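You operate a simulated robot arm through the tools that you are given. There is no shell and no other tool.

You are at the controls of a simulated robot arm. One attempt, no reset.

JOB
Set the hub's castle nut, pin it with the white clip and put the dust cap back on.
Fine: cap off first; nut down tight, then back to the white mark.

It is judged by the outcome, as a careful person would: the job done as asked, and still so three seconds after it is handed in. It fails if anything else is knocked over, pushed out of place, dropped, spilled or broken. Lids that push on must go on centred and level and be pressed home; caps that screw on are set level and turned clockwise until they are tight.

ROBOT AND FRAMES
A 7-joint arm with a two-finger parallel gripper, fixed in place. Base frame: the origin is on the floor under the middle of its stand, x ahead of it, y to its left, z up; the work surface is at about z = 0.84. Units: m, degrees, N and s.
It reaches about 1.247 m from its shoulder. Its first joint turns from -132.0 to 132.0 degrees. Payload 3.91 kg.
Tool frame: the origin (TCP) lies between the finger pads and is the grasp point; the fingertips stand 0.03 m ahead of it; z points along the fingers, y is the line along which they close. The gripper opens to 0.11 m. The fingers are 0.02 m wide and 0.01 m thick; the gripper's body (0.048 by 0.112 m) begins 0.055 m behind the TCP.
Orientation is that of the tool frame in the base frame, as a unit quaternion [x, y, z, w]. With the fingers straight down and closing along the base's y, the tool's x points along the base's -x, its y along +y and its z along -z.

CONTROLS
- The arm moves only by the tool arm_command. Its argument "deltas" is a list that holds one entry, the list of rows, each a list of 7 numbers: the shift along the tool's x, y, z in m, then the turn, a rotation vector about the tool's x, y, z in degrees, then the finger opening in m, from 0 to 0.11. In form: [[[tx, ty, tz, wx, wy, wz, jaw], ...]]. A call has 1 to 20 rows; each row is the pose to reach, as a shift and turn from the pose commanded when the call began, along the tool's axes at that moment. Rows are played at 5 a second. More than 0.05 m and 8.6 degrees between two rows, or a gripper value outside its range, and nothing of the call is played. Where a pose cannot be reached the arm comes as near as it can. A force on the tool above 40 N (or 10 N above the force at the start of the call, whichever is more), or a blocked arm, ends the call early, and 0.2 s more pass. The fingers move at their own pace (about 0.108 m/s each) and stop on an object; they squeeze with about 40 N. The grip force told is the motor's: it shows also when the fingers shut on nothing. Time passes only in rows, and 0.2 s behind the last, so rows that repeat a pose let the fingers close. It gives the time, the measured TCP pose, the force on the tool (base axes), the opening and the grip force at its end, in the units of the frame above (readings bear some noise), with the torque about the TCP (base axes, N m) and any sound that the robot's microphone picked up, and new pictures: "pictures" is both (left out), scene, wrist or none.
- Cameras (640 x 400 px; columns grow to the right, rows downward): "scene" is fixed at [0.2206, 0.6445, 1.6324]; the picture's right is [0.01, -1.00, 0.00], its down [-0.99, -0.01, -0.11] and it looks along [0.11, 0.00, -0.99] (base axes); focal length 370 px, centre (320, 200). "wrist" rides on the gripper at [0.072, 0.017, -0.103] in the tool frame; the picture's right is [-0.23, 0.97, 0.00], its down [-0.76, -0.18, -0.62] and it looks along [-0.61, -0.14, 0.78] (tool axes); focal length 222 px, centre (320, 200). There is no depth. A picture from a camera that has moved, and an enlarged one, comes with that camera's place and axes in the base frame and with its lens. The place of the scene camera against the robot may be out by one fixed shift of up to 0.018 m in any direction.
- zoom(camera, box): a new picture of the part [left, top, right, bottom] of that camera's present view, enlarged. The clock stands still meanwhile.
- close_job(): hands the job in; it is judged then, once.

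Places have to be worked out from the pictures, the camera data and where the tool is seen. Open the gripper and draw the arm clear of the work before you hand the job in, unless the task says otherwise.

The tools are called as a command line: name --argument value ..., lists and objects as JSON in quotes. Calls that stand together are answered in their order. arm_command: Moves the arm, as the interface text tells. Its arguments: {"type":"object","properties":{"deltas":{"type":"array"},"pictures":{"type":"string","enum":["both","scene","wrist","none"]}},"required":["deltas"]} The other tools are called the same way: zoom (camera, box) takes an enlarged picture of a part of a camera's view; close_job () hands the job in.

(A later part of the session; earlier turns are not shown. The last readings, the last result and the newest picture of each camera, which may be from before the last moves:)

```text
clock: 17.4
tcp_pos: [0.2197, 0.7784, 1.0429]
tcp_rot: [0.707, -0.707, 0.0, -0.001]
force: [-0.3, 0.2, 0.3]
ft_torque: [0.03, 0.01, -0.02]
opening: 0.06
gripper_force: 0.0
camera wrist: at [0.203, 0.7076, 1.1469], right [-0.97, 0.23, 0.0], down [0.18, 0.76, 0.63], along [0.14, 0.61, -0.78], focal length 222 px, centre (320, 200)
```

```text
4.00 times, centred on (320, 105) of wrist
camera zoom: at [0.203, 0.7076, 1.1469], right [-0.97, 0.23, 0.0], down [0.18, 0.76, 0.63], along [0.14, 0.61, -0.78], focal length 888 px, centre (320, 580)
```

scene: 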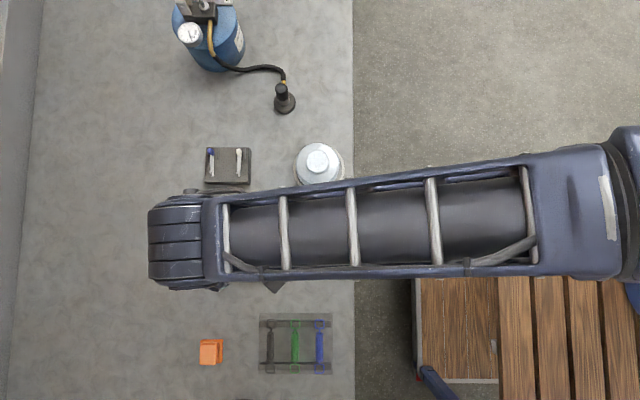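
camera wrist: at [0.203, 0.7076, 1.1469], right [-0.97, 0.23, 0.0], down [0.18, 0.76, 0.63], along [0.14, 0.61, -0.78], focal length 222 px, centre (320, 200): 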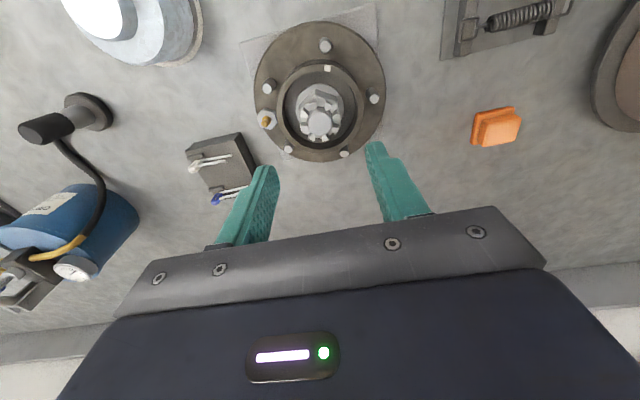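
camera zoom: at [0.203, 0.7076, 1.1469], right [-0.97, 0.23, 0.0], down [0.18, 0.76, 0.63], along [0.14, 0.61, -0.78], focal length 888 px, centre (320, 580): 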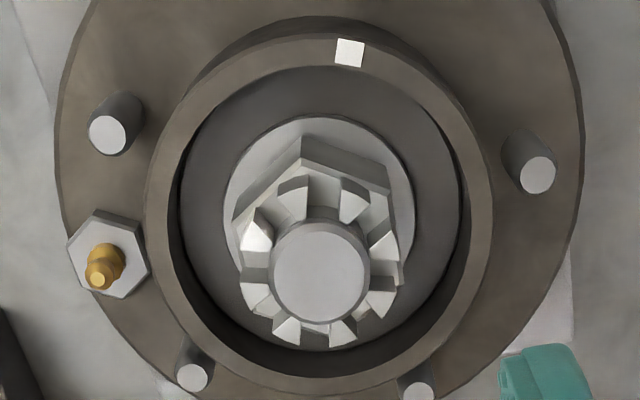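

The spindle is centred laterally in this view and the flats face the jaws. I narrow to 48 mm so the fingers fit inside the rim, then lower slowly around the nut.

arm_command --deltas '[[[-0.0005, 0, 0.02, 0, 0, 0, 0.048], [-0.0005, 0, 0.045, 0, 0, 0, 0.048], [-0.0005, 0, 0.065, 0, 0, 0, 0.048], [-0.0005, 0, 0.08, 0, 0, 0, 0.048], [-0.0005, 0, 0.09, 0, 0, 0, 0.048], [-0.0005, 0, 0.097, 0, 0, 0, 0.048], [-0.0005, 0, 0.097, 0, 0, 0, 0.048]]]'

zoom --camera "wrist" --box '[250, 90, 390, 230]'

```text
clock: 19.0
tcp_pos: [0.2188, 0.78, 0.9466]
tcp_rot: [0.707, -0.707, -0.001, -0.002]
force: [-0.1, 0.3, 0.1]
ft_torque: [0.03, -0.01, 0.01]
opening: 0.0478
gripper_force: 0.1
camera wrist: at [0.2026, 0.7085, 1.0502], right [-0.97, 0.23, 0.0], down [0.18, 0.76, 0.62], along [0.14, 0.61, -0.78], focal length 222 px, centre (320, 200)
```

scene: 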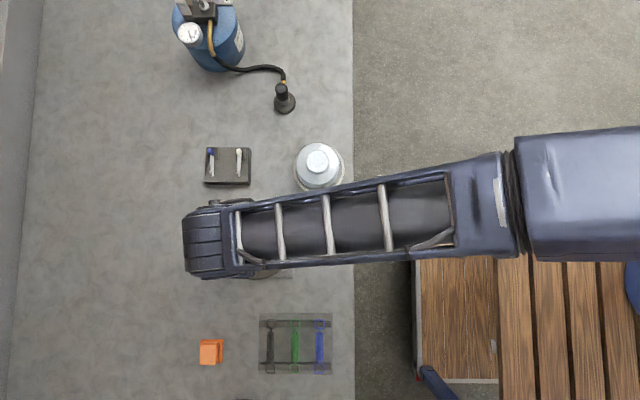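
wrist: 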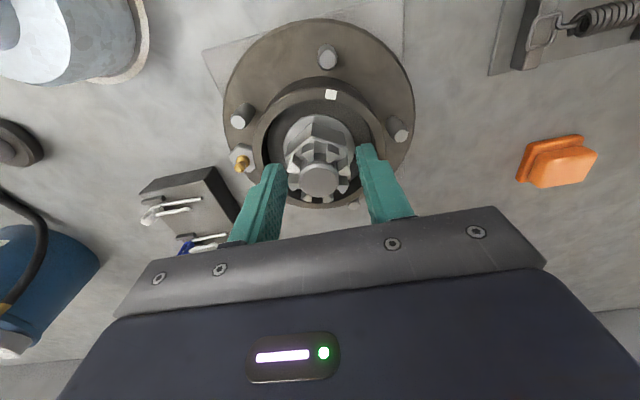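

```text
2.86 times, centred on (320, 160) of wrist
camera zoom: at [0.2026, 0.7085, 1.0502], right [-0.97, 0.23, 0.0], down [0.18, 0.76, 0.62], along [0.14, 0.61, -0.78], focal length 635 px, centre (320, 314)
```

zoom: 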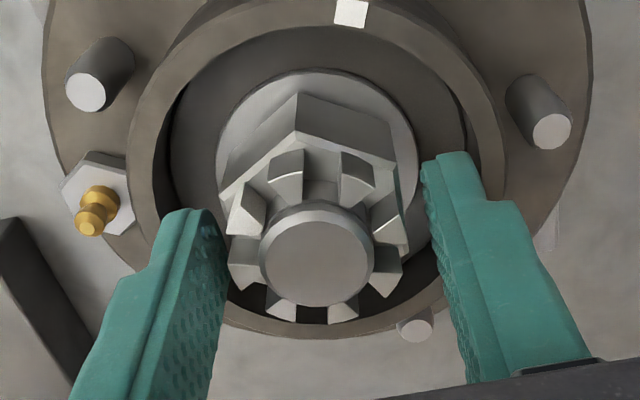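

The fingers straddle the hex with the nut about 1 mm toward +x of centre. I shift 1 mm and close on the flats.

arm_command --deltas '[[[0, -0.001, 0, 0, 0, 0, 0.048], [0, -0.001, 0, 0, 0, 0, 0.042], [0, -0.001, 0, 0, 0, 0, 0.036], [0, -0.001, 0, 0, 0, 0, 0.025], [0, -0.001, 0, 0, 0, 0, 0.025]]]' --pictures "wrist"

zoom --camera "wrist" --box '[250, 90, 390, 230]'

```text
clock: 20.2
tcp_pos: [0.2194, 0.7801, 0.9469]
tcp_rot: [0.708, -0.707, 0.0, 0.0]
force: [-9.4, -0.7, -1.9]
ft_torque: [0.06, 0.66, 0.02]
opening: 0.0418
gripper_force: 45.2
camera wrist: at [0.2031, 0.7087, 1.0503], right [-0.97, 0.23, 0.0], down [0.18, 0.76, 0.62], along [0.14, 0.61, -0.78], focal length 222 px, centre (320, 200)
```

wrist: 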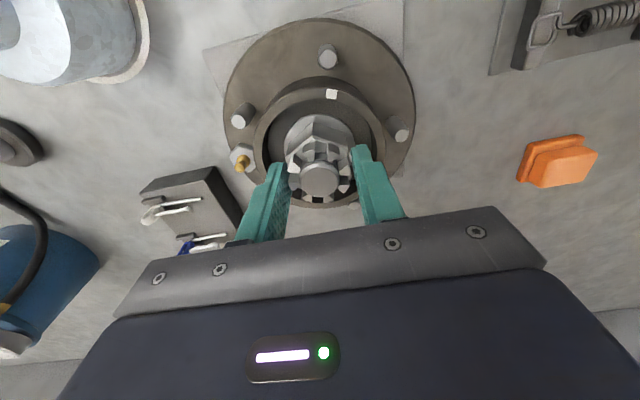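

```text
2.86 times, centred on (320, 160) of wrist
camera zoom: at [0.2031, 0.7087, 1.0503], right [-0.97, 0.23, 0.0], down [0.18, 0.76, 0.62], along [0.14, 0.61, -0.78], focal length 635 px, centre (320, 314)
```

zoom: 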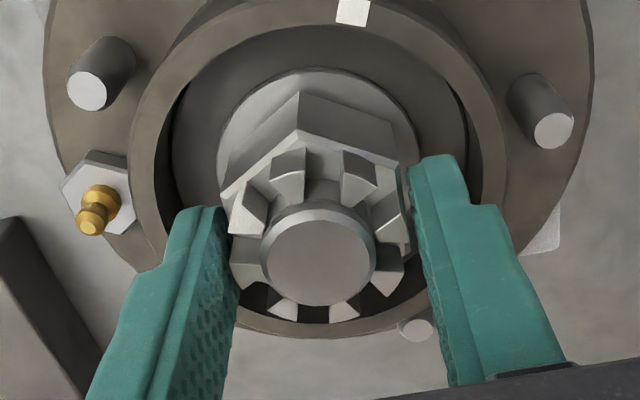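

The jaws seat on the flats at 41.8 mm; a −9 N side force says my 1 mm shift was unneeded, so I take it back and begin turning clockwise (positive about the tool's z), watching torque.

arm_command --deltas '[[[0, 0.001, 0, 0, 0, 0, 0.025], [0, 0.001, 0, 0, 0, 4, 0.025], [0, 0.001, 0, 0, 0, 9, 0.025], [0, 0.001, 0, 0, 0, 15, 0.025], [0, 0.001, 0, 0, 0, 15, 0.025]]]' --pictures "wrist"

zoom --camera "wrist" --box '[250, 90, 390, 230]'

```text
clock: 21.4
tcp_pos: [0.2196, 0.7795, 0.9467]
tcp_rot: [-0.608, 0.794, 0.0, 0.001]
force: [0.5, 4.3, -3.5]
ft_torque: [0.57, 0.09, -0.01]
opening: 0.0414
gripper_force: 44.9
camera wrist: at [0.1852, 0.7154, 1.0502], right [-0.88, 0.47, 0.0], down [0.37, 0.69, 0.63], along [0.3, 0.55, -0.78], focal length 222 px, centre (320, 200)
```

wrist: 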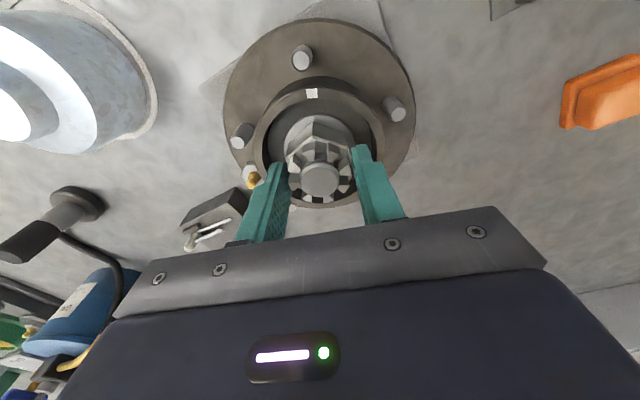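

```text
2.86 times, centred on (320, 160) of wrist
camera zoom: at [0.1852, 0.7154, 1.0502], right [-0.88, 0.47, 0.0], down [0.37, 0.69, 0.63], along [0.3, 0.55, -0.78], focal length 635 px, centre (320, 314)
```

zoom: 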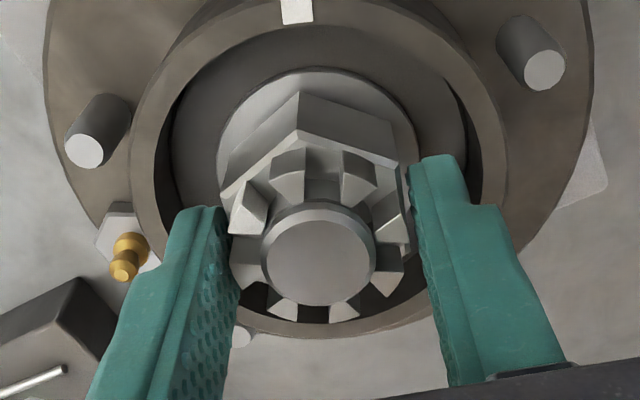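

The nut turns with the gripper and there is no twist resistance yet. I continue clockwise in modest chunks, reading torque after each.

arm_command --deltas '[[[0, 0, 0, 0, 0, 7, 0.025], [0, 0, 0, 0, 0, 14, 0.025], [0, 0, 0, 0, 0, 21, 0.025], [0, 0, 0, 0, 0, 28, 0.025], [0, 0, 0, 0, 0, 28, 0.025]]]' --pictures "wrist"

```text
clock: 22.6
tcp_pos: [0.2208, 0.7803, 0.9478]
tcp_rot: [-0.397, 0.918, 0.0, 0.0]
force: [14.4, -7.3, 4.5]
ft_torque: [-0.79, -0.06, -0.02]
opening: 0.0416
gripper_force: 44.7
camera wrist: at [0.1592, 0.7393, 1.0503], right [-0.56, 0.83, 0.0], down [0.65, 0.43, 0.62], along [0.52, 0.35, -0.78], focal length 222 px, centre (320, 200)
```

wrist: 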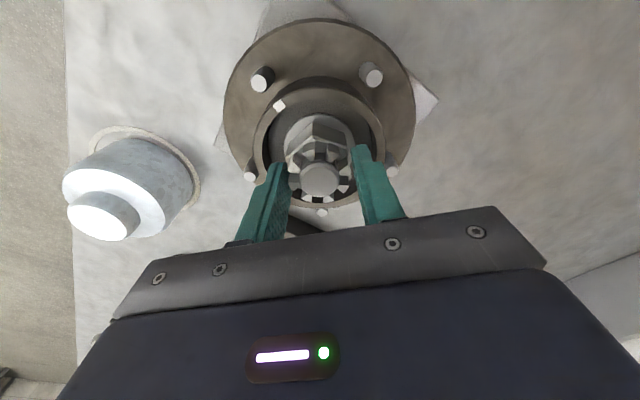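

A side force of about 16 N built up, meaning the nut's centre is about 2.5 mm toward −y of my turning axis. I open, recentre to about (0.219, 0.778), regrip in line with the same flats and check the force.

arm_command --deltas '[[[0, 0, 0, 0, 0, 0, 0.048], [0, 0, 0, 0, 0, 0, 0.048], [0.002, -0.0018, 0, 0, 0, 0, 0.048], [0.002, -0.0018, 0, 0, 0, 0, 0.048]]]' --pictures "wrist"

zoom --camera "wrist" --box '[250, 90, 390, 230]'

```text
clock: 23.6
tcp_pos: [0.2197, 0.7765, 0.9466]
tcp_rot: [-0.4, 0.916, 0.001, 0.001]
force: [-0.1, -0.5, 0.0]
ft_torque: [-0.06, -0.01, -0.01]
opening: 0.0478
gripper_force: 0.1
camera wrist: at [0.158, 0.7368, 1.0503], right [-0.56, 0.83, 0.0], down [0.65, 0.43, 0.62], along [0.52, 0.35, -0.78], focal length 222 px, centre (320, 200)
```

wrist: 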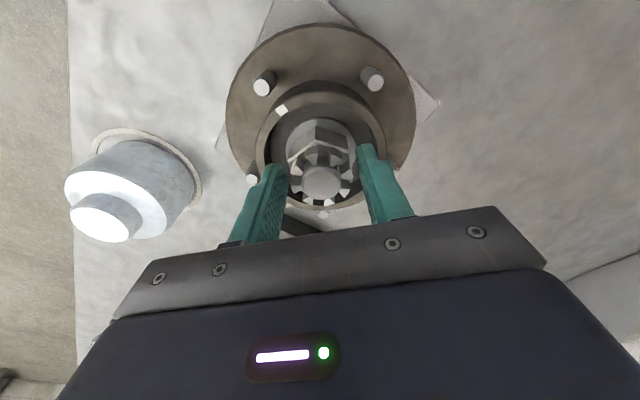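

```text
2.86 times, centred on (320, 160) of wrist
camera zoom: at [0.158, 0.7368, 1.0503], right [-0.56, 0.83, 0.0], down [0.65, 0.43, 0.62], along [0.52, 0.35, -0.78], focal length 635 px, centre (320, 314)
```

zoom: 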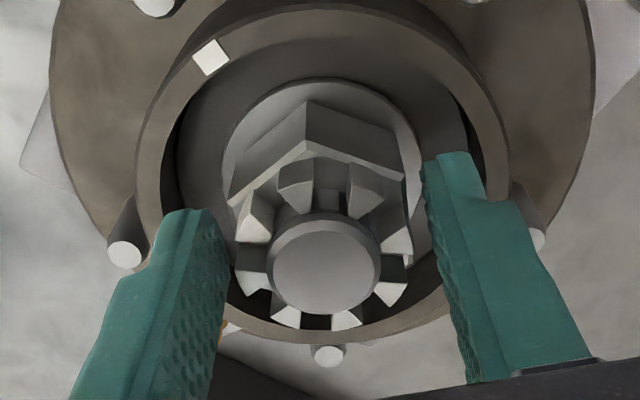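

The nut still looks about 1 mm toward tool +y of centre, so I shift back 1 mm, close on the flats and read the force.

arm_command --deltas '[[[0, 0.001, 0, 0, 0, 0, 0.048], [0, 0.001, 0, 0, 0, 0, 0.04], [0, 0.001, 0, 0, 0, 0, 0.025], [0, 0.001, 0, 0, 0, 0, 0.025], [0, 0.001, 0, 0, 0, 0, 0.025]]]' --pictures "wrist"

```text
clock: 24.8
tcp_pos: [0.2192, 0.7777, 0.9463]
tcp_rot: [-0.398, 0.917, 0.0, 0.001]
force: [3.3, -4.9, 0.9]
ft_torque: [-0.47, -0.24, -0.01]
opening: 0.0418
gripper_force: 44.3
camera wrist: at [0.1575, 0.7373, 1.0501], right [-0.56, 0.83, 0.0], down [0.65, 0.44, 0.62], along [0.52, 0.35, -0.78], focal length 222 px, centre (320, 200)
```

wrist: 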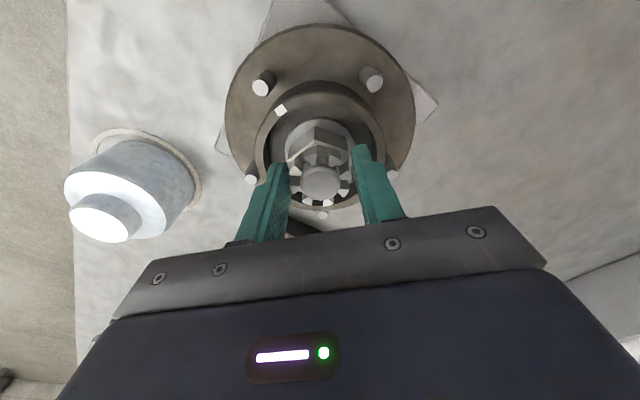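

Side force is now small (about 6 N). I continue clockwise with a 0.4 mm correction and check how the force grows.

arm_command --deltas '[[[0, -0.0004, 0, 0, 0, 6, 0.025], [0, -0.0004, 0, 0, 0, 12, 0.025], [0, -0.0004, 0, 0, 0, 18, 0.025], [0, -0.0004, 0, 0, 0, 24, 0.025], [0, -0.0004, 0, 0, 0, 24, 0.025]]]' --pictures "wrist"

```text
clock: 26.0
tcp_pos: [0.2192, 0.779, 0.9472]
tcp_rot: [-0.199, 0.98, 0.001, 0.001]
force: [-1.1, 8.1, -6.2]
ft_torque: [0.24, -0.52, 0.0]
opening: 0.0418
gripper_force: 45.3
camera wrist: at [0.1459, 0.7662, 1.0502], right [-0.17, 0.99, 0.0], down [0.77, 0.13, 0.62], along [0.61, 0.11, -0.78], focal length 222 px, centre (320, 200)
```

wrist: 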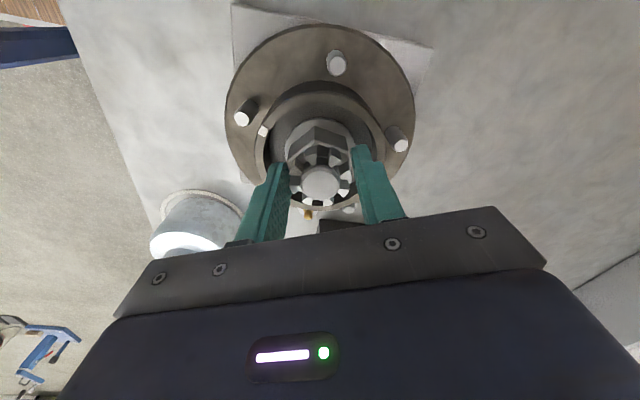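

Forces stay small. I zoom to see where the white tooth is relative to the rim's mark so far.

zoom --camera "wrist" --box '[250, 90, 390, 230]'

```text
2.86 times, centred on (320, 160) of wrist
camera zoom: at [0.1459, 0.7662, 1.0502], right [-0.17, 0.99, 0.0], down [0.77, 0.13, 0.62], along [0.61, 0.11, -0.78], focal length 635 px, centre (320, 314)
```

zoom: 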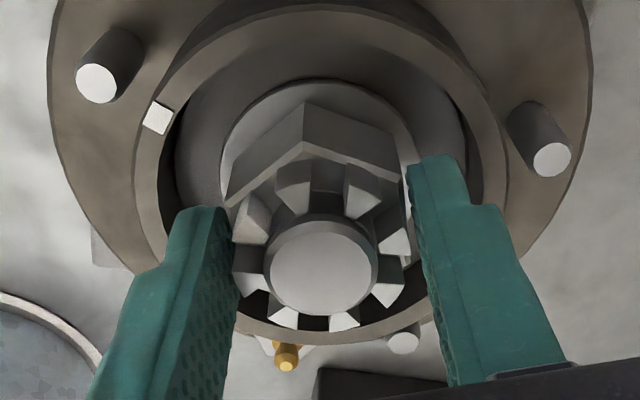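

The white tooth is about at the mark on its way past, with the nut still free. I keep turning clockwise toward tight, with a small centring correction.

arm_command --deltas '[[[0, 0.0005, 0, 0, 0, 6, 0.025], [0, 0.0005, 0, 0, 0, 12, 0.025], [0, 0.0005, 0, 0, 0, 18, 0.025], [0, 0.0005, 0, 0, 0, 24, 0.025], [0, 0.0005, 0, 0, 0, 24, 0.025]]]' --pictures "wrist"

```text
clock: 27.2
tcp_pos: [0.2199, 0.7783, 0.9455]
tcp_rot: [0.009, 1.0, 0.001, 0.001]
force: [-2.5, 3.5, -2.7]
ft_torque: [-0.28, 0.26, -0.03]
opening: 0.0415
gripper_force: 45.2
camera wrist: at [0.147, 0.7974, 1.0503], right [0.24, 0.97, 0.0], down [0.76, -0.19, 0.62], along [0.61, -0.15, -0.78], focal length 222 px, centre (320, 200)
```

wrist: 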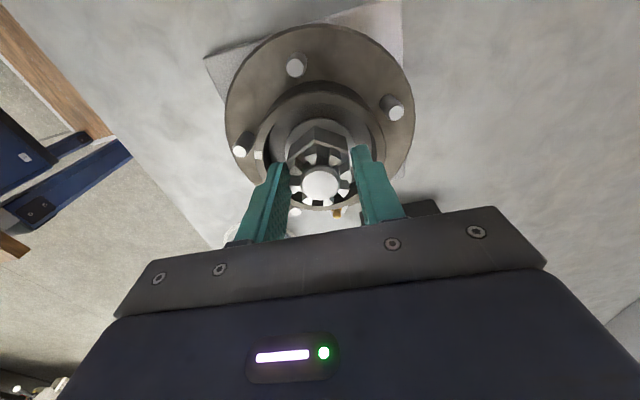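

Still free (torque about z near zero). I go on clockwise.

arm_command --deltas '[[[0, 0.0002, 0, 0, 0, 6, 0.025], [0, 0.0002, 0, 0, 0, 12, 0.025], [0, 0.0002, 0, 0, 0, 18, 0.025], [0, 0.0002, 0, 0, 0, 24, 0.025], [0, 0.0002, 0, 0, 0, 24, 0.025]]]' --pictures "wrist"

```text
clock: 28.4
tcp_pos: [0.2193, 0.7775, 0.9471]
tcp_rot: [0.217, 0.976, 0.001, 0.0]
force: [-0.1, -1.3, 0.4]
ft_torque: [-0.02, 0.13, 1.17]
opening: 0.0406
gripper_force: 44.8
camera wrist: at [0.1607, 0.8255, 1.0505], right [0.62, 0.79, 0.0], down [0.61, -0.48, 0.62], along [0.49, -0.38, -0.78], focal length 222 px, centre (320, 200)
```

wrist: 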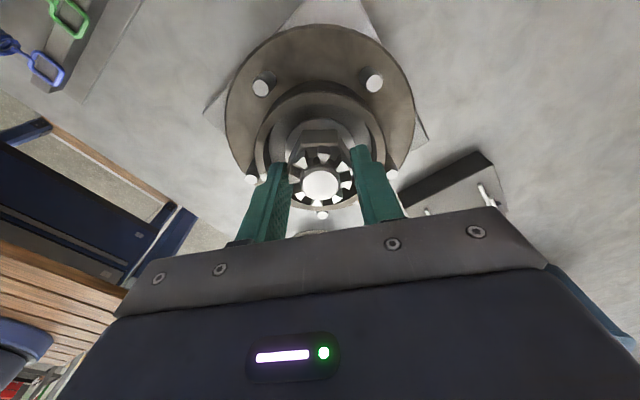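

Torque about z has risen to 1.2 N·m: the nut has met its seat. I zoom to see whether the nut slipped in the jaws.

zoom --camera "wrist" --box '[250, 90, 390, 230]'

```text
2.86 times, centred on (320, 160) of wrist
camera zoom: at [0.1607, 0.8255, 1.0505], right [0.62, 0.79, 0.0], down [0.61, -0.48, 0.62], along [0.49, -0.38, -0.78], focal length 635 px, centre (320, 314)
```

zoom: 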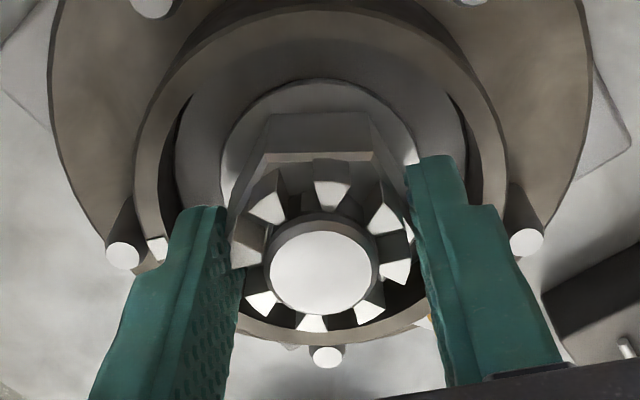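

The hex has turned about 15–17° relative to the jaws, so it slipped once tight. I look closer at the contact at both fingers.

zoom --camera "wrist" --box '[295, 125, 345, 165]'

zoom --camera "wrist" --box '[270, 130, 372, 215]'

```text
10.00 times, centred on (320, 145) of wrist
camera zoom: at [0.1607, 0.8255, 1.0505], right [0.62, 0.79, 0.0], down [0.61, -0.48, 0.62], along [0.49, -0.38, -0.78], focal length 2221 px, centre (320, 750)
```

zoom: 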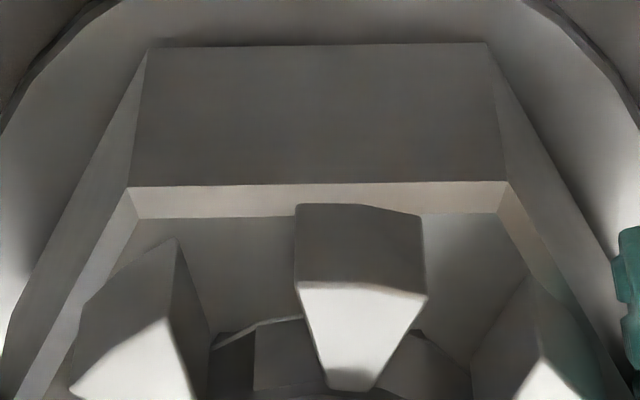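

```text
4.71 times, centred on (321, 172) of wrist
camera zoom: at [0.1607, 0.8255, 1.0505], right [0.62, 0.79, 0.0], down [0.61, -0.48, 0.62], along [0.49, -0.38, -0.78], focal length 1045 px, centre (315, 329)
```

zoom: 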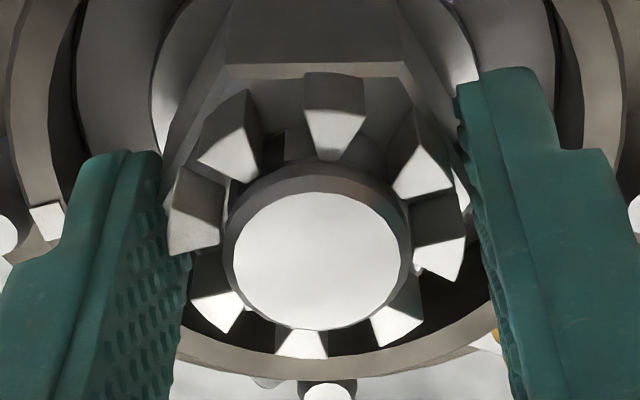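

The hex visibly turned in the jaws, so it is at its seat with what this grip gives. To be sure it is truly tight I open, raise a little, realign to the flats (about 16.5° back), go 3 mm deeper and regrip.

arm_command --deltas '[[[0, 0, 0, 0, 0, 0, 0.05], [0, 0, -0.006, 0, 0, 0, 0.056], [0, 0, -0.006, 0, 0, -8, 0.056], [0, 0, -0.006, 0, 0, -16.5, 0.056], [0, 0, -0.006, 0, 0, -16.5, 0.047], [0, 0, -0.003, 0, 0, -16.5, 0.047], [0, 0, 0.001, 0, 0, -16.5, 0.047], [0, 0, 0.003, 0, 0, -16.5, 0.047], [0, 0, 0.003, 0, 0, -16.5, 0.047]]]' --pictures "wrist"

zoom --camera "wrist" --box '[250, 90, 390, 230]'

```text
clock: 30.4
tcp_pos: [0.2201, 0.779, 0.9444]
tcp_rot: [0.073, 0.997, 0.0, 0.0]
force: [0.4, -0.3, -0.2]
ft_torque: [0.04, 0.02, 0.0]
opening: 0.0467
gripper_force: 0.1
camera wrist: at [0.15, 0.8068, 1.0473], right [0.37, 0.93, 0.0], down [0.73, -0.29, 0.62], along [0.58, -0.23, -0.78], focal length 222 px, centre (320, 200)
```

wrist: 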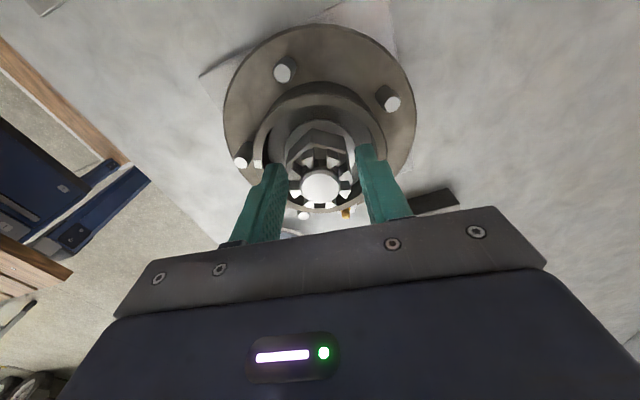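

```text
2.86 times, centred on (320, 160) of wrist
camera zoom: at [0.15, 0.8068, 1.0473], right [0.37, 0.93, 0.0], down [0.73, -0.29, 0.62], along [0.58, -0.23, -0.78], focal length 635 px, centre (320, 314)
```

zoom: 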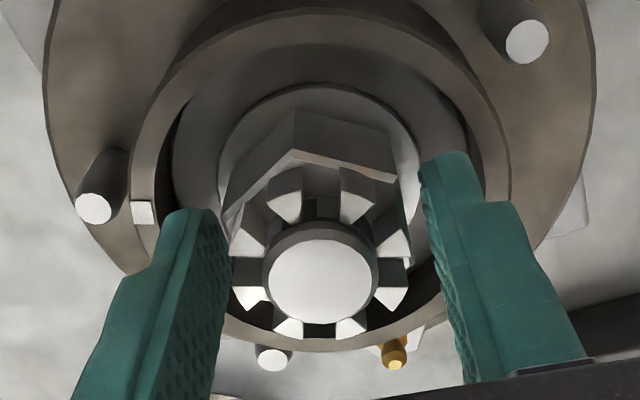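

The hex corner is still about 5° off the aligned picture, so I turn 5° more and then close.

arm_command --deltas '[[[0, 0, 0, 0, 0, -5, 0.047], [0, 0, 0, 0, 0, -5, 0.044], [0, 0, 0, 0, 0, -5, 0.035], [0, 0, 0, 0, 0, -5, 0.025], [0, 0, 0, 0, 0, -5, 0.025]]]' --pictures "wrist"

zoom --camera "wrist" --box '[250, 90, 390, 230]'

```text
clock: 31.6
tcp_pos: [0.2207, 0.7785, 0.9438]
tcp_rot: [0.031, 1.0, 0.001, 0.001]
force: [2.2, -1.2, 0.4]
ft_torque: [-0.44, -0.14, 0.15]
opening: 0.0416
gripper_force: 44.9
camera wrist: at [0.1482, 0.8005, 1.0474], right [0.29, 0.96, 0.0], down [0.75, -0.22, 0.62], along [0.6, -0.18, -0.78], focal length 222 px, centre (320, 200)
```

wrist: 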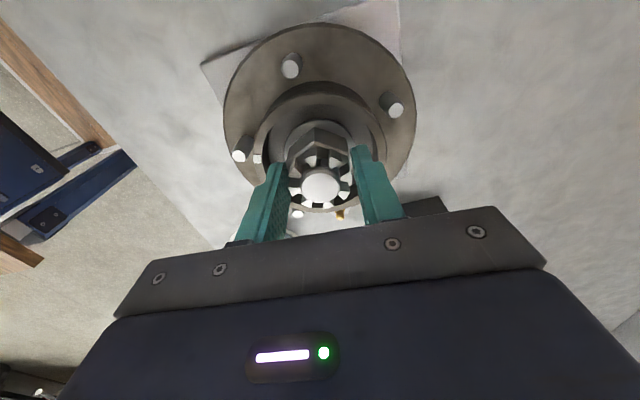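

```text
2.86 times, centred on (320, 160) of wrist
camera zoom: at [0.1482, 0.8005, 1.0474], right [0.29, 0.96, 0.0], down [0.75, -0.22, 0.62], along [0.6, -0.18, -0.78], focal length 635 px, centre (320, 314)
```

zoom: 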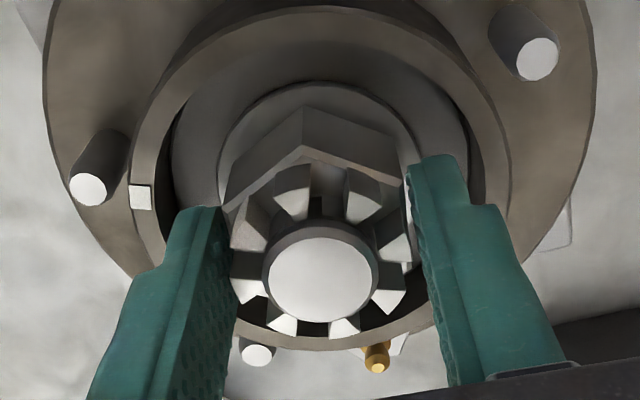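

Now the flats are seated square (41.6 mm) at a yaw of about −3.6°. I turn clockwise again in small steps to feel whether it is truly tight.

arm_command --deltas '[[[0, 0, 0, 0, 0, 1.5, 0.025], [0, 0, 0, 0, 0, 3, 0.025], [0, 0, 0, 0, 0, 4.5, 0.025], [0, 0, 0, 0, 0, 4.5, 0.025]]]' --pictures "wrist"

zoom --camera "wrist" --box '[250, 90, 390, 230]'

```text
clock: 32.6
tcp_pos: [0.2182, 0.7782, 0.9436]
tcp_rot: [0.07, 0.998, 0.001, -0.001]
force: [-0.9, -3.1, 0.4]
ft_torque: [-0.44, 0.09, 0.56]
opening: 0.0416
gripper_force: 45.5
camera wrist: at [0.1494, 0.8062, 1.0474], right [0.36, 0.93, 0.0], down [0.73, -0.28, 0.62], along [0.58, -0.22, -0.78], focal length 222 px, centre (320, 200)
```

wrist: 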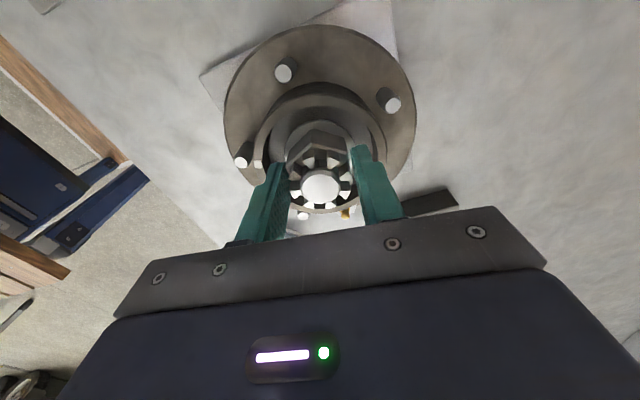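

```text
2.86 times, centred on (320, 160) of wrist
camera zoom: at [0.1494, 0.8062, 1.0474], right [0.36, 0.93, 0.0], down [0.73, -0.28, 0.62], along [0.58, -0.22, -0.78], focal length 635 px, centre (320, 314)
```

zoom: 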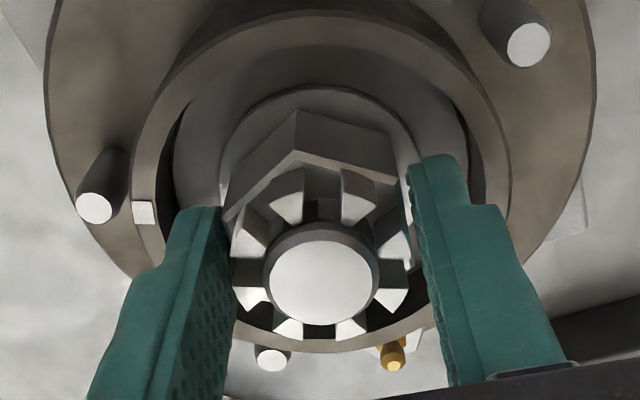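

The nut did not follow these last 4.5° and torque rose to 0.6 N·m, so it is on its seat. I press a bit further once to make it firmly tight, watching for movement.

arm_command --deltas '[[[0, 0, 0, 0, 0, 3, 0.025], [0, 0, 0, 0, 0, 6, 0.025], [0, 0, 0, 0, 0, 9, 0.025], [0, 0, 0, 0, 0, 11, 0.025], [0, 0, 0, 0, 0, 11, 0.025]]]' --pictures "wrist"

zoom --camera "wrist" --box '[250, 90, 390, 230]'

```text
clock: 33.8
tcp_pos: [0.2181, 0.7792, 0.9424]
tcp_rot: [0.165, 0.986, 0.002, 0.001]
force: [-0.1, -5.6, 0.3]
ft_torque: [-0.14, 0.03, 0.12]
opening: 0.0408
gripper_force: 45.1
camera wrist: at [0.1563, 0.8189, 1.0473], right [0.53, 0.85, 0.0], down [0.66, -0.42, 0.62], along [0.53, -0.33, -0.78], focal length 222 px, centre (320, 200)
```

wrist: 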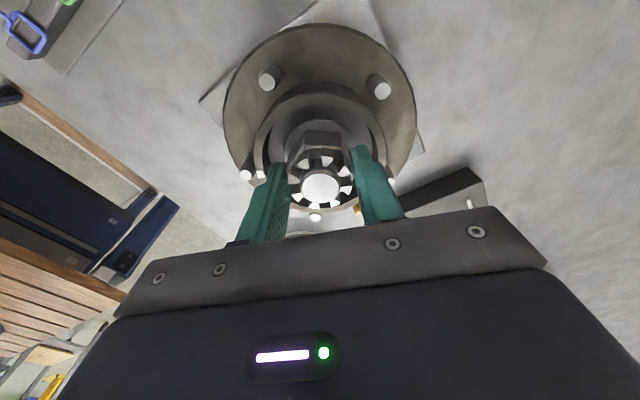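

```text
2.86 times, centred on (320, 160) of wrist
camera zoom: at [0.1563, 0.8189, 1.0473], right [0.53, 0.85, 0.0], down [0.66, -0.42, 0.62], along [0.53, -0.33, -0.78], focal length 635 px, centre (320, 314)
```

zoom: 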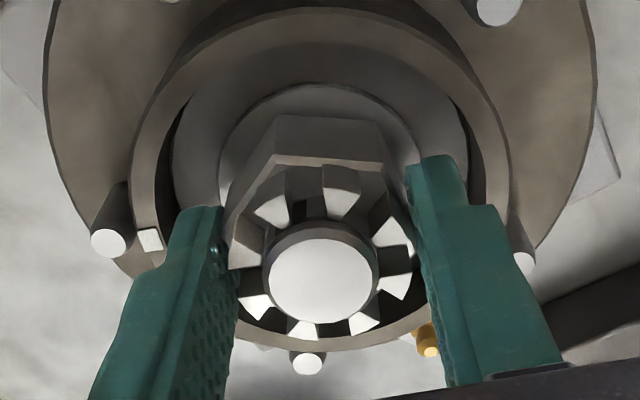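

The nut held still while the jaws slid round it, so it is tight. Now I back it off counter-clockwise, first 12°, and check that the nut follows.

arm_command --deltas '[[[0, 0, 0, 0, 0, -4, 0.025], [0, 0, 0, 0, 0, -8, 0.025], [0, 0, 0, 0, 0, -12, 0.025], [0, 0, 0, 0, 0, -12, 0.025]]]' --pictures "wrist"

zoom --camera "wrist" --box '[250, 90, 390, 230]'

```text
clock: 34.8
tcp_pos: [0.2195, 0.7778, 0.9437]
tcp_rot: [0.059, 0.998, 0.001, 0.001]
force: [0.8, -2.9, -8.4]
ft_torque: [0.12, 0.49, 0.0]
opening: 0.0408
gripper_force: 44.8
camera wrist: at [0.1494, 0.8048, 1.0473], right [0.34, 0.94, 0.0], down [0.73, -0.27, 0.62], along [0.59, -0.21, -0.78], focal length 222 px, centre (320, 200)
```

wrist: 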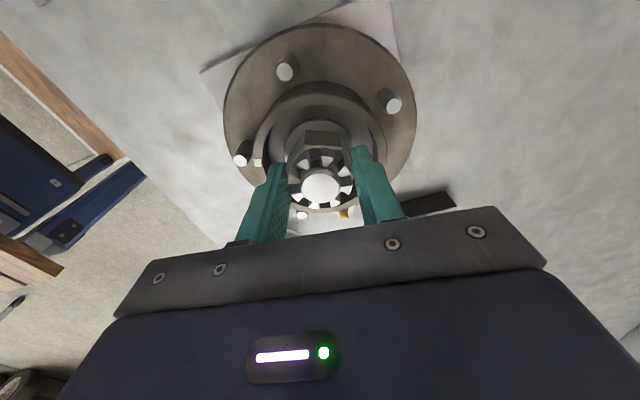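

```text
2.86 times, centred on (320, 160) of wrist
camera zoom: at [0.1494, 0.8048, 1.0473], right [0.34, 0.94, 0.0], down [0.73, -0.27, 0.62], along [0.59, -0.21, -0.78], focal length 635 px, centre (320, 314)
```

zoom: 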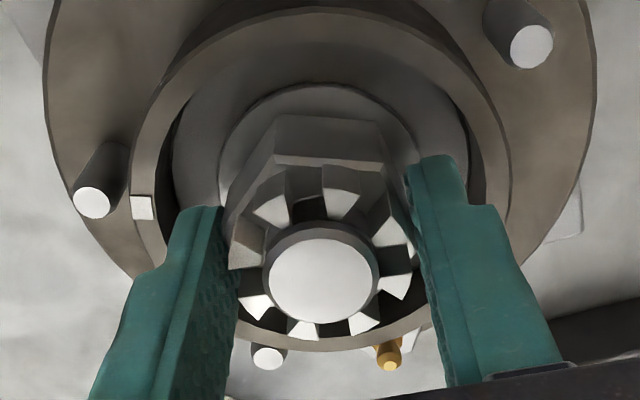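

The nut follows the jaws back. I turn 10° more counter-clockwise, then open, rise and look at the tooth against the mark.

arm_command --deltas '[[[0, 0, 0, 0, 0, -4, 0.025], [0, 0, 0, 0, 0, -8, 0.025], [0, 0, 0, 0, 0, -10, 0.025], [0, 0, 0, 0, 0, -10, 0.025], [0, 0, 0, 0, 0, -10, 0.048], [0, 0, 0, 0, 0, -10, 0.048], [0, 0, -0.02, 0, 0, -10, 0.048], [0, 0, -0.05, 0, 0, -10, 0.06], [0, 0, -0.09, 0, 0, -10, 0.08], [0, 0, -0.1, 0, 0, -10, 0.1], [0, 0, -0.1, 0, 0, -10, 0.11]]]' --pictures "wrist"

zoom --camera "wrist" --box '[275, 55, 365, 155]'

zoom --camera "wrist" --box '[298, 85, 342, 140]'

```text
clock: 37.2
tcp_pos: [0.2189, 0.7769, 1.0435]
tcp_rot: [-0.026, 1.0, 0.0, 0.001]
force: [-0.1, -0.2, -0.1]
ft_torque: [-0.01, 0.0, -0.02]
opening: 0.1098
gripper_force: 0.2
camera wrist: at [0.1458, 0.7918, 1.147], right [0.18, 0.98, 0.0], down [0.77, -0.14, 0.62], along [0.61, -0.11, -0.78], focal length 222 px, centre (320, 200)
```

wrist: 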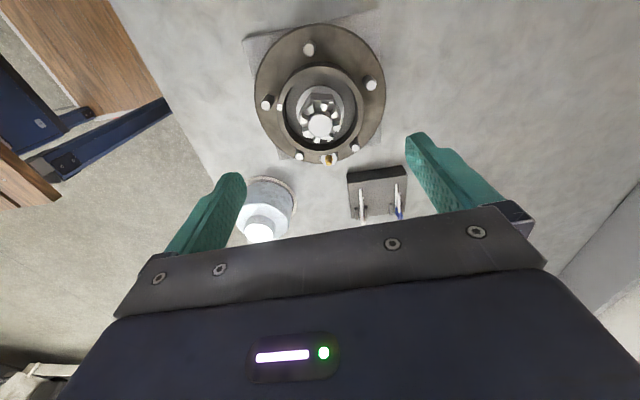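

```text
4.00 times, centred on (320, 105) of wrist
camera zoom: at [0.1458, 0.7918, 1.147], right [0.18, 0.98, 0.0], down [0.77, -0.14, 0.62], along [0.61, -0.11, -0.78], focal length 888 px, centre (320, 580)
```

zoom: 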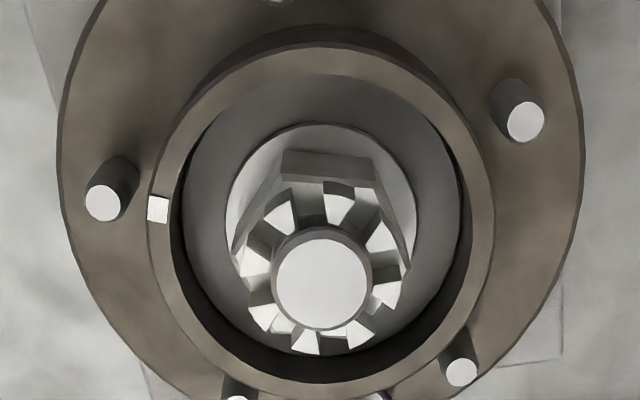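

```text
7.27 times, centred on (320, 112) of wrist
camera zoom: at [0.1458, 0.7918, 1.147], right [0.18, 0.98, 0.0], down [0.77, -0.14, 0.62], along [0.61, -0.11, -0.78], focal length 1615 px, centre (320, 836)
```

zoom: 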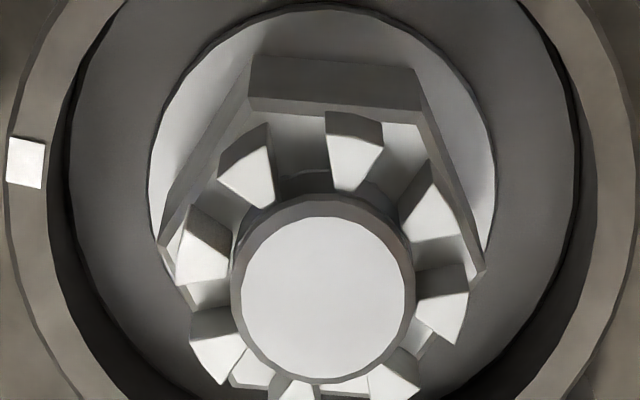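

The left tooth now points at the mark. I zoom tightly to confirm it is the whitened tooth and that the cross hole shows through the slot.

zoom --camera "wrist" --box '[307, 90, 333, 112]'

zoom --camera "wrist" --box '[300, 100, 342, 140]'

```text
16.00 times, centred on (320, 101) of wrist
camera zoom: at [0.1458, 0.7918, 1.147], right [0.18, 0.98, 0.0], down [0.77, -0.14, 0.62], along [0.61, -0.11, -0.78], focal length 3554 px, centre (320, 1784)
```

zoom: 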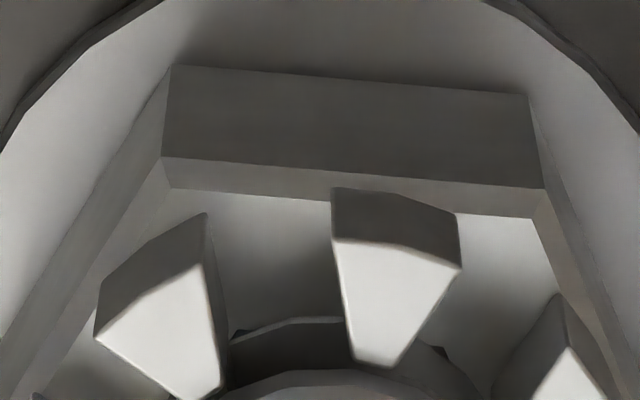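

```text
10.00 times, centred on (321, 120) of wrist
camera zoom: at [0.1458, 0.7918, 1.147], right [0.18, 0.98, 0.0], down [0.77, -0.14, 0.62], along [0.61, -0.11, -0.78], focal length 2221 px, centre (310, 1000)
```

zoom: 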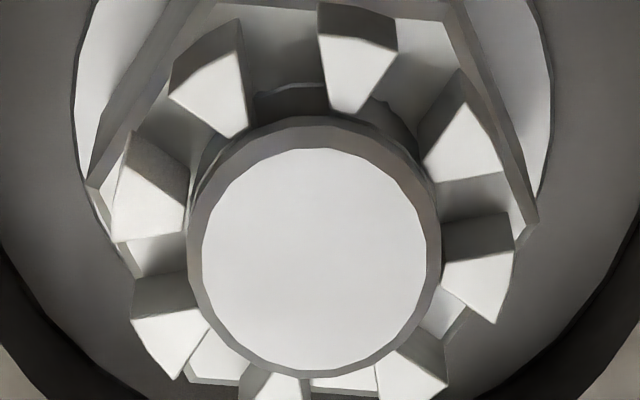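

Tracking the hex gives a net turn that puts the whitened tooth at about −113°, matching the mark. To see the cross hole directly I back away toward −x and tilt the camera lower, looking along +x.

arm_command --deltas '[[[0.03, 0.003, 0.0, -0.3, -4, -2, 0.11], [0.06, 0.006, 0.01, -0.7, -8, -4, 0.11], [0.085, 0.009, 0.022, -1.1, -12, -6, 0.11], [0.105, 0.012, 0.036, -1.4, -16, -8, 0.11], [0.1144, 0.0135, 0.048, -1.8, -20, -10.2, 0.11], [0.1144, 0.0135, 0.048, -1.8, -20, -10.2, 0.11]]]'

zoom --camera "wrist" --box '[270, 130, 370, 230]'

zoom --camera "scene" --box '[236, 225, 272, 258]'

```text
clock: 38.6
tcp_pos: [0.1039, 0.7851, 0.9954]
tcp_rot: [-0.114, 0.978, 0.022, 0.174]
force: [-0.4, -0.4, -0.4]
ft_torque: [0.0, 0.04, 0.04]
opening: 0.1098
gripper_force: 0.1
camera wrist: at [-0.0004, 0.7788, 1.0683], right [-0.02, 1.0, 0.08], down [0.53, -0.06, 0.85], along [0.85, 0.06, -0.52], focal length 222 px, centre (320, 200)
```

scene: 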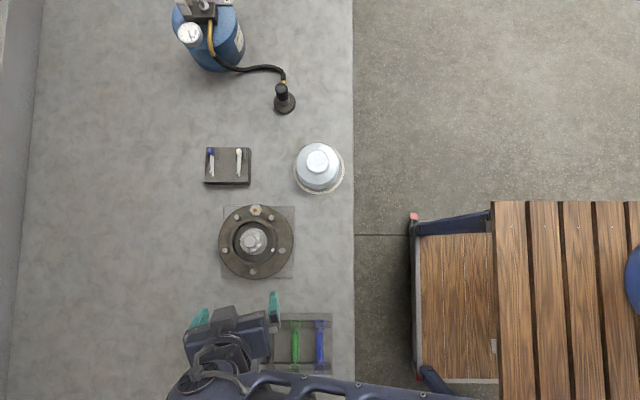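
wrist: 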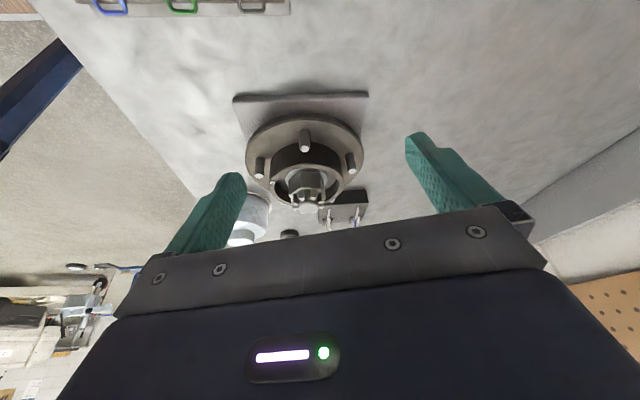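

```text
4.00 times, centred on (320, 180) of wrist
camera zoom: at [-0.0004, 0.7788, 1.0683], right [-0.02, 1.0, 0.08], down [0.53, -0.06, 0.85], along [0.85, 0.06, -0.52], focal length 888 px, centre (320, 280)
```

zoom: 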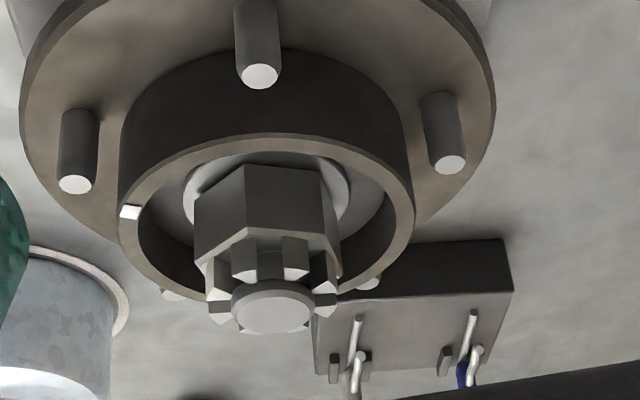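

```text
12.12 times, centred on (254, 242) of scene
camera zoom: at [0.2206, 0.6445, 1.6324], right [0.01, -1.0, 0.0], down [-0.99, -0.01, -0.11], along [0.11, 0.0, -0.99], focal length 4482 px, centre (1120, -303)
```

zoom: 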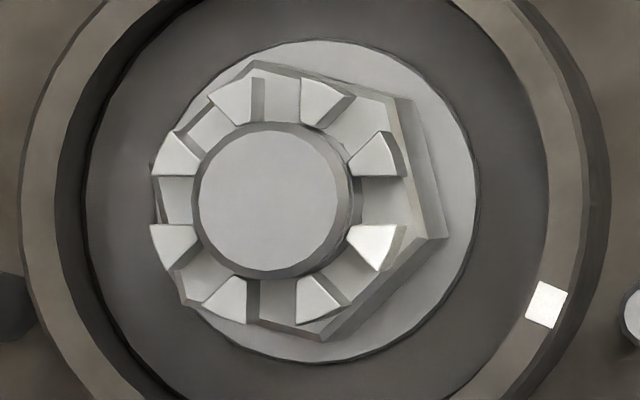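

The scene view shows the whitened tooth in line with the rim's white patch (both about 24° below the picture's right). Now I look for the hole through the slot in the low wrist view.

zoom --camera "wrist" --box '[294, 180, 330, 216]'

zoom --camera "wrist" --box '[320, 175, 375, 235]'

```text
11.11 times, centred on (312, 198) of wrist
camera zoom: at [-0.0004, 0.7788, 1.0683], right [-0.02, 1.0, 0.08], down [0.53, -0.06, 0.85], along [0.85, 0.06, -0.52], focal length 2468 px, centre (409, 222)
```

zoom: 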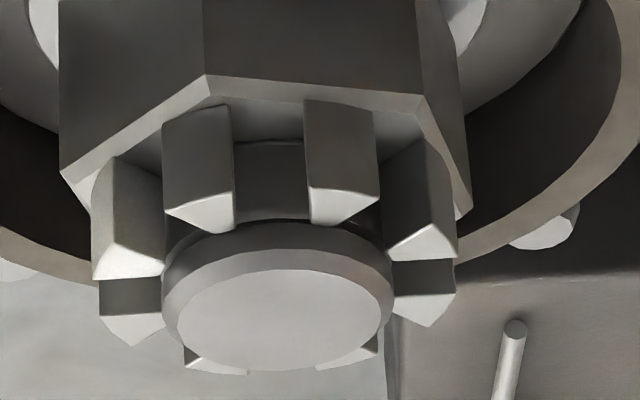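

```text
6.67 times, centred on (348, 205) of wrist
camera zoom: at [-0.0004, 0.7788, 1.0683], right [-0.02, 1.0, 0.08], down [0.53, -0.06, 0.85], along [0.85, 0.06, -0.52], focal length 1481 px, centre (137, 167)
```

zoom: 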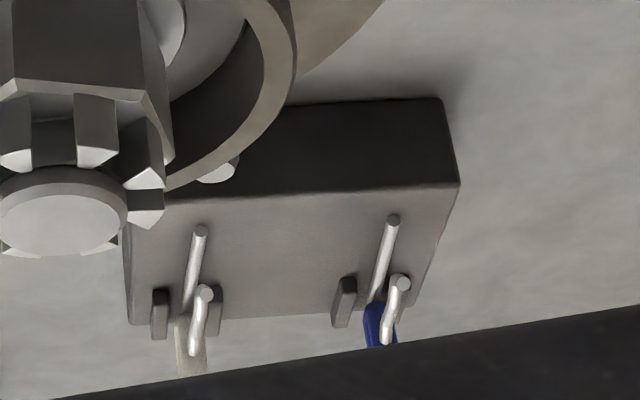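

The slot facing me shows a uniformly dark patch on the spindle. I zoom to the limit to tell hole from wall.

zoom --camera "wrist" --box '[304, 188, 318, 202]'

zoom --camera "wrist" --box '[309, 190, 313, 194]'

```text
16.00 times, centred on (311, 195) of wrist
camera zoom: at [-0.0004, 0.7788, 1.0683], right [-0.02, 1.0, 0.08], down [0.53, -0.06, 0.85], along [0.85, 0.06, -0.52], focal length 3554 px, centre (464, 280)
```

zoom: 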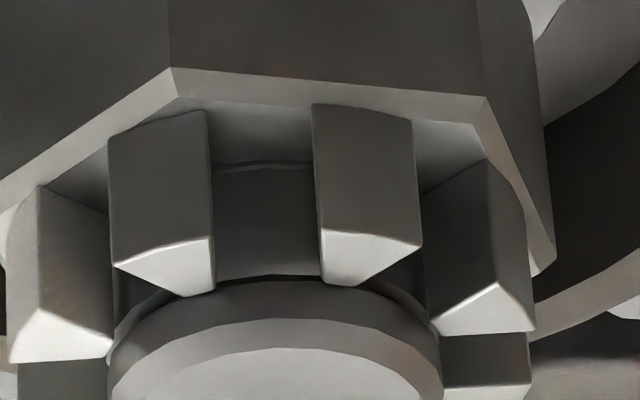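

```text
16.00 times, centred on (311, 192) of wrist
camera zoom: at [-0.0004, 0.7788, 1.0683], right [-0.02, 1.0, 0.08], down [0.53, -0.06, 0.85], along [0.85, 0.06, -0.52], focal length 3554 px, centre (464, 328)
```

zoom: 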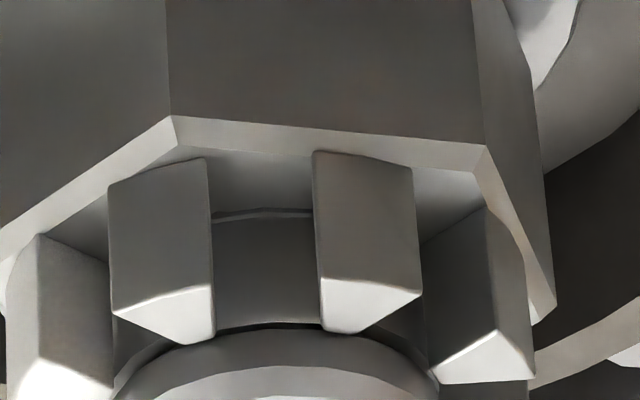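

The dark patch fills the whole slot and matches a wide cross hole along x at z ≈ 0.935. The nut is set. Next I go over the clip block, straightening the gripper, to inspect the white clip (around x 0.35–0.40, y 0.818).

arm_command --deltas '[[[-0.0103, 0, -0.0282, 0.5, 5, 2.5, 0.11], [-0.0205, 0, -0.0564, 0.9, 10, 5.1, 0.11], [-0.0593, -0.0049, -0.0414, 1.4, 15, 7.7, 0.11], [-0.098, -0.0098, -0.0265, 1.8, 20, 10.2, 0.11], [-0.1368, -0.0147, -0.0115, 1.8, 20, 10.2, 0.11], [-0.1755, -0.0196, 0.0034, 1.8, 20, 10.2, 0.11], [-0.2143, -0.0245, 0.0184, 1.8, 20, 10.2, 0.11], [-0.253, -0.0294, 0.0333, 1.8, 20, 10.2, 0.11], [-0.2918, -0.0343, 0.0483, 1.8, 20, 10.2, 0.11], [-0.2918, -0.0343, 0.0483, 1.8, 20, 10.2, 0.11]]]'

zoom --camera "wrist" --box '[260, 60, 400, 200]'

```text
clock: 40.8
tcp_pos: [0.3955, 0.818, 1.051]
tcp_rot: [-0.026, 1.0, 0.001, 0.001]
force: [-0.2, -0.5, -0.4]
ft_torque: [0.02, -0.04, -0.02]
opening: 0.11
gripper_force: 0.1
camera wrist: at [0.3218, 0.8328, 1.1541], right [0.17, 0.98, 0.0], down [0.77, -0.14, 0.62], along [0.61, -0.11, -0.78], focal length 222 px, centre (320, 200)
```

scene: 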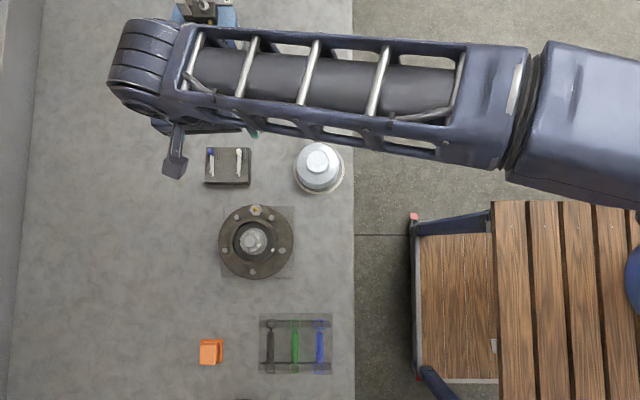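
wrist: 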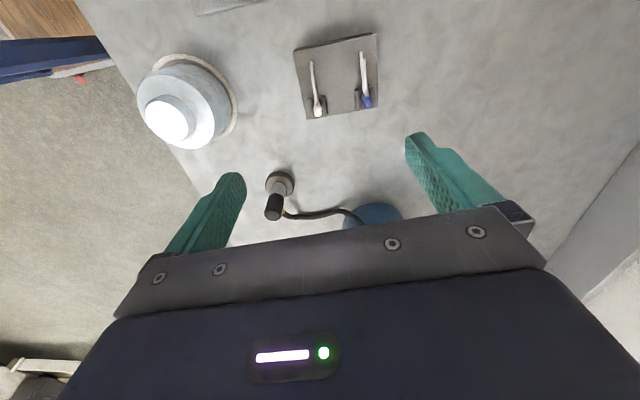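

```text
2.86 times, centred on (330, 130) of wrist
camera zoom: at [0.3218, 0.8328, 1.1541], right [0.17, 0.98, 0.0], down [0.77, -0.14, 0.62], along [0.61, -0.11, -0.78], focal length 635 px, centre (291, 400)
```

zoom: 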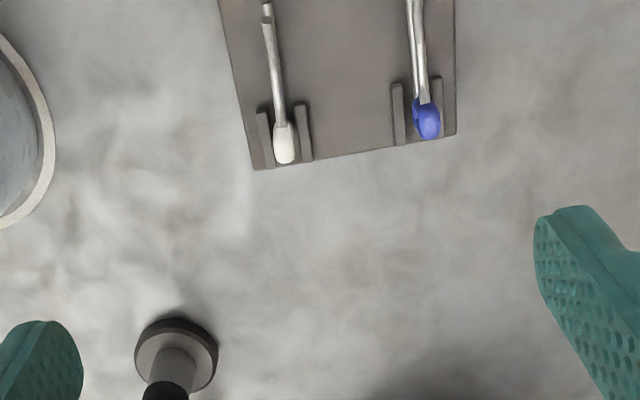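

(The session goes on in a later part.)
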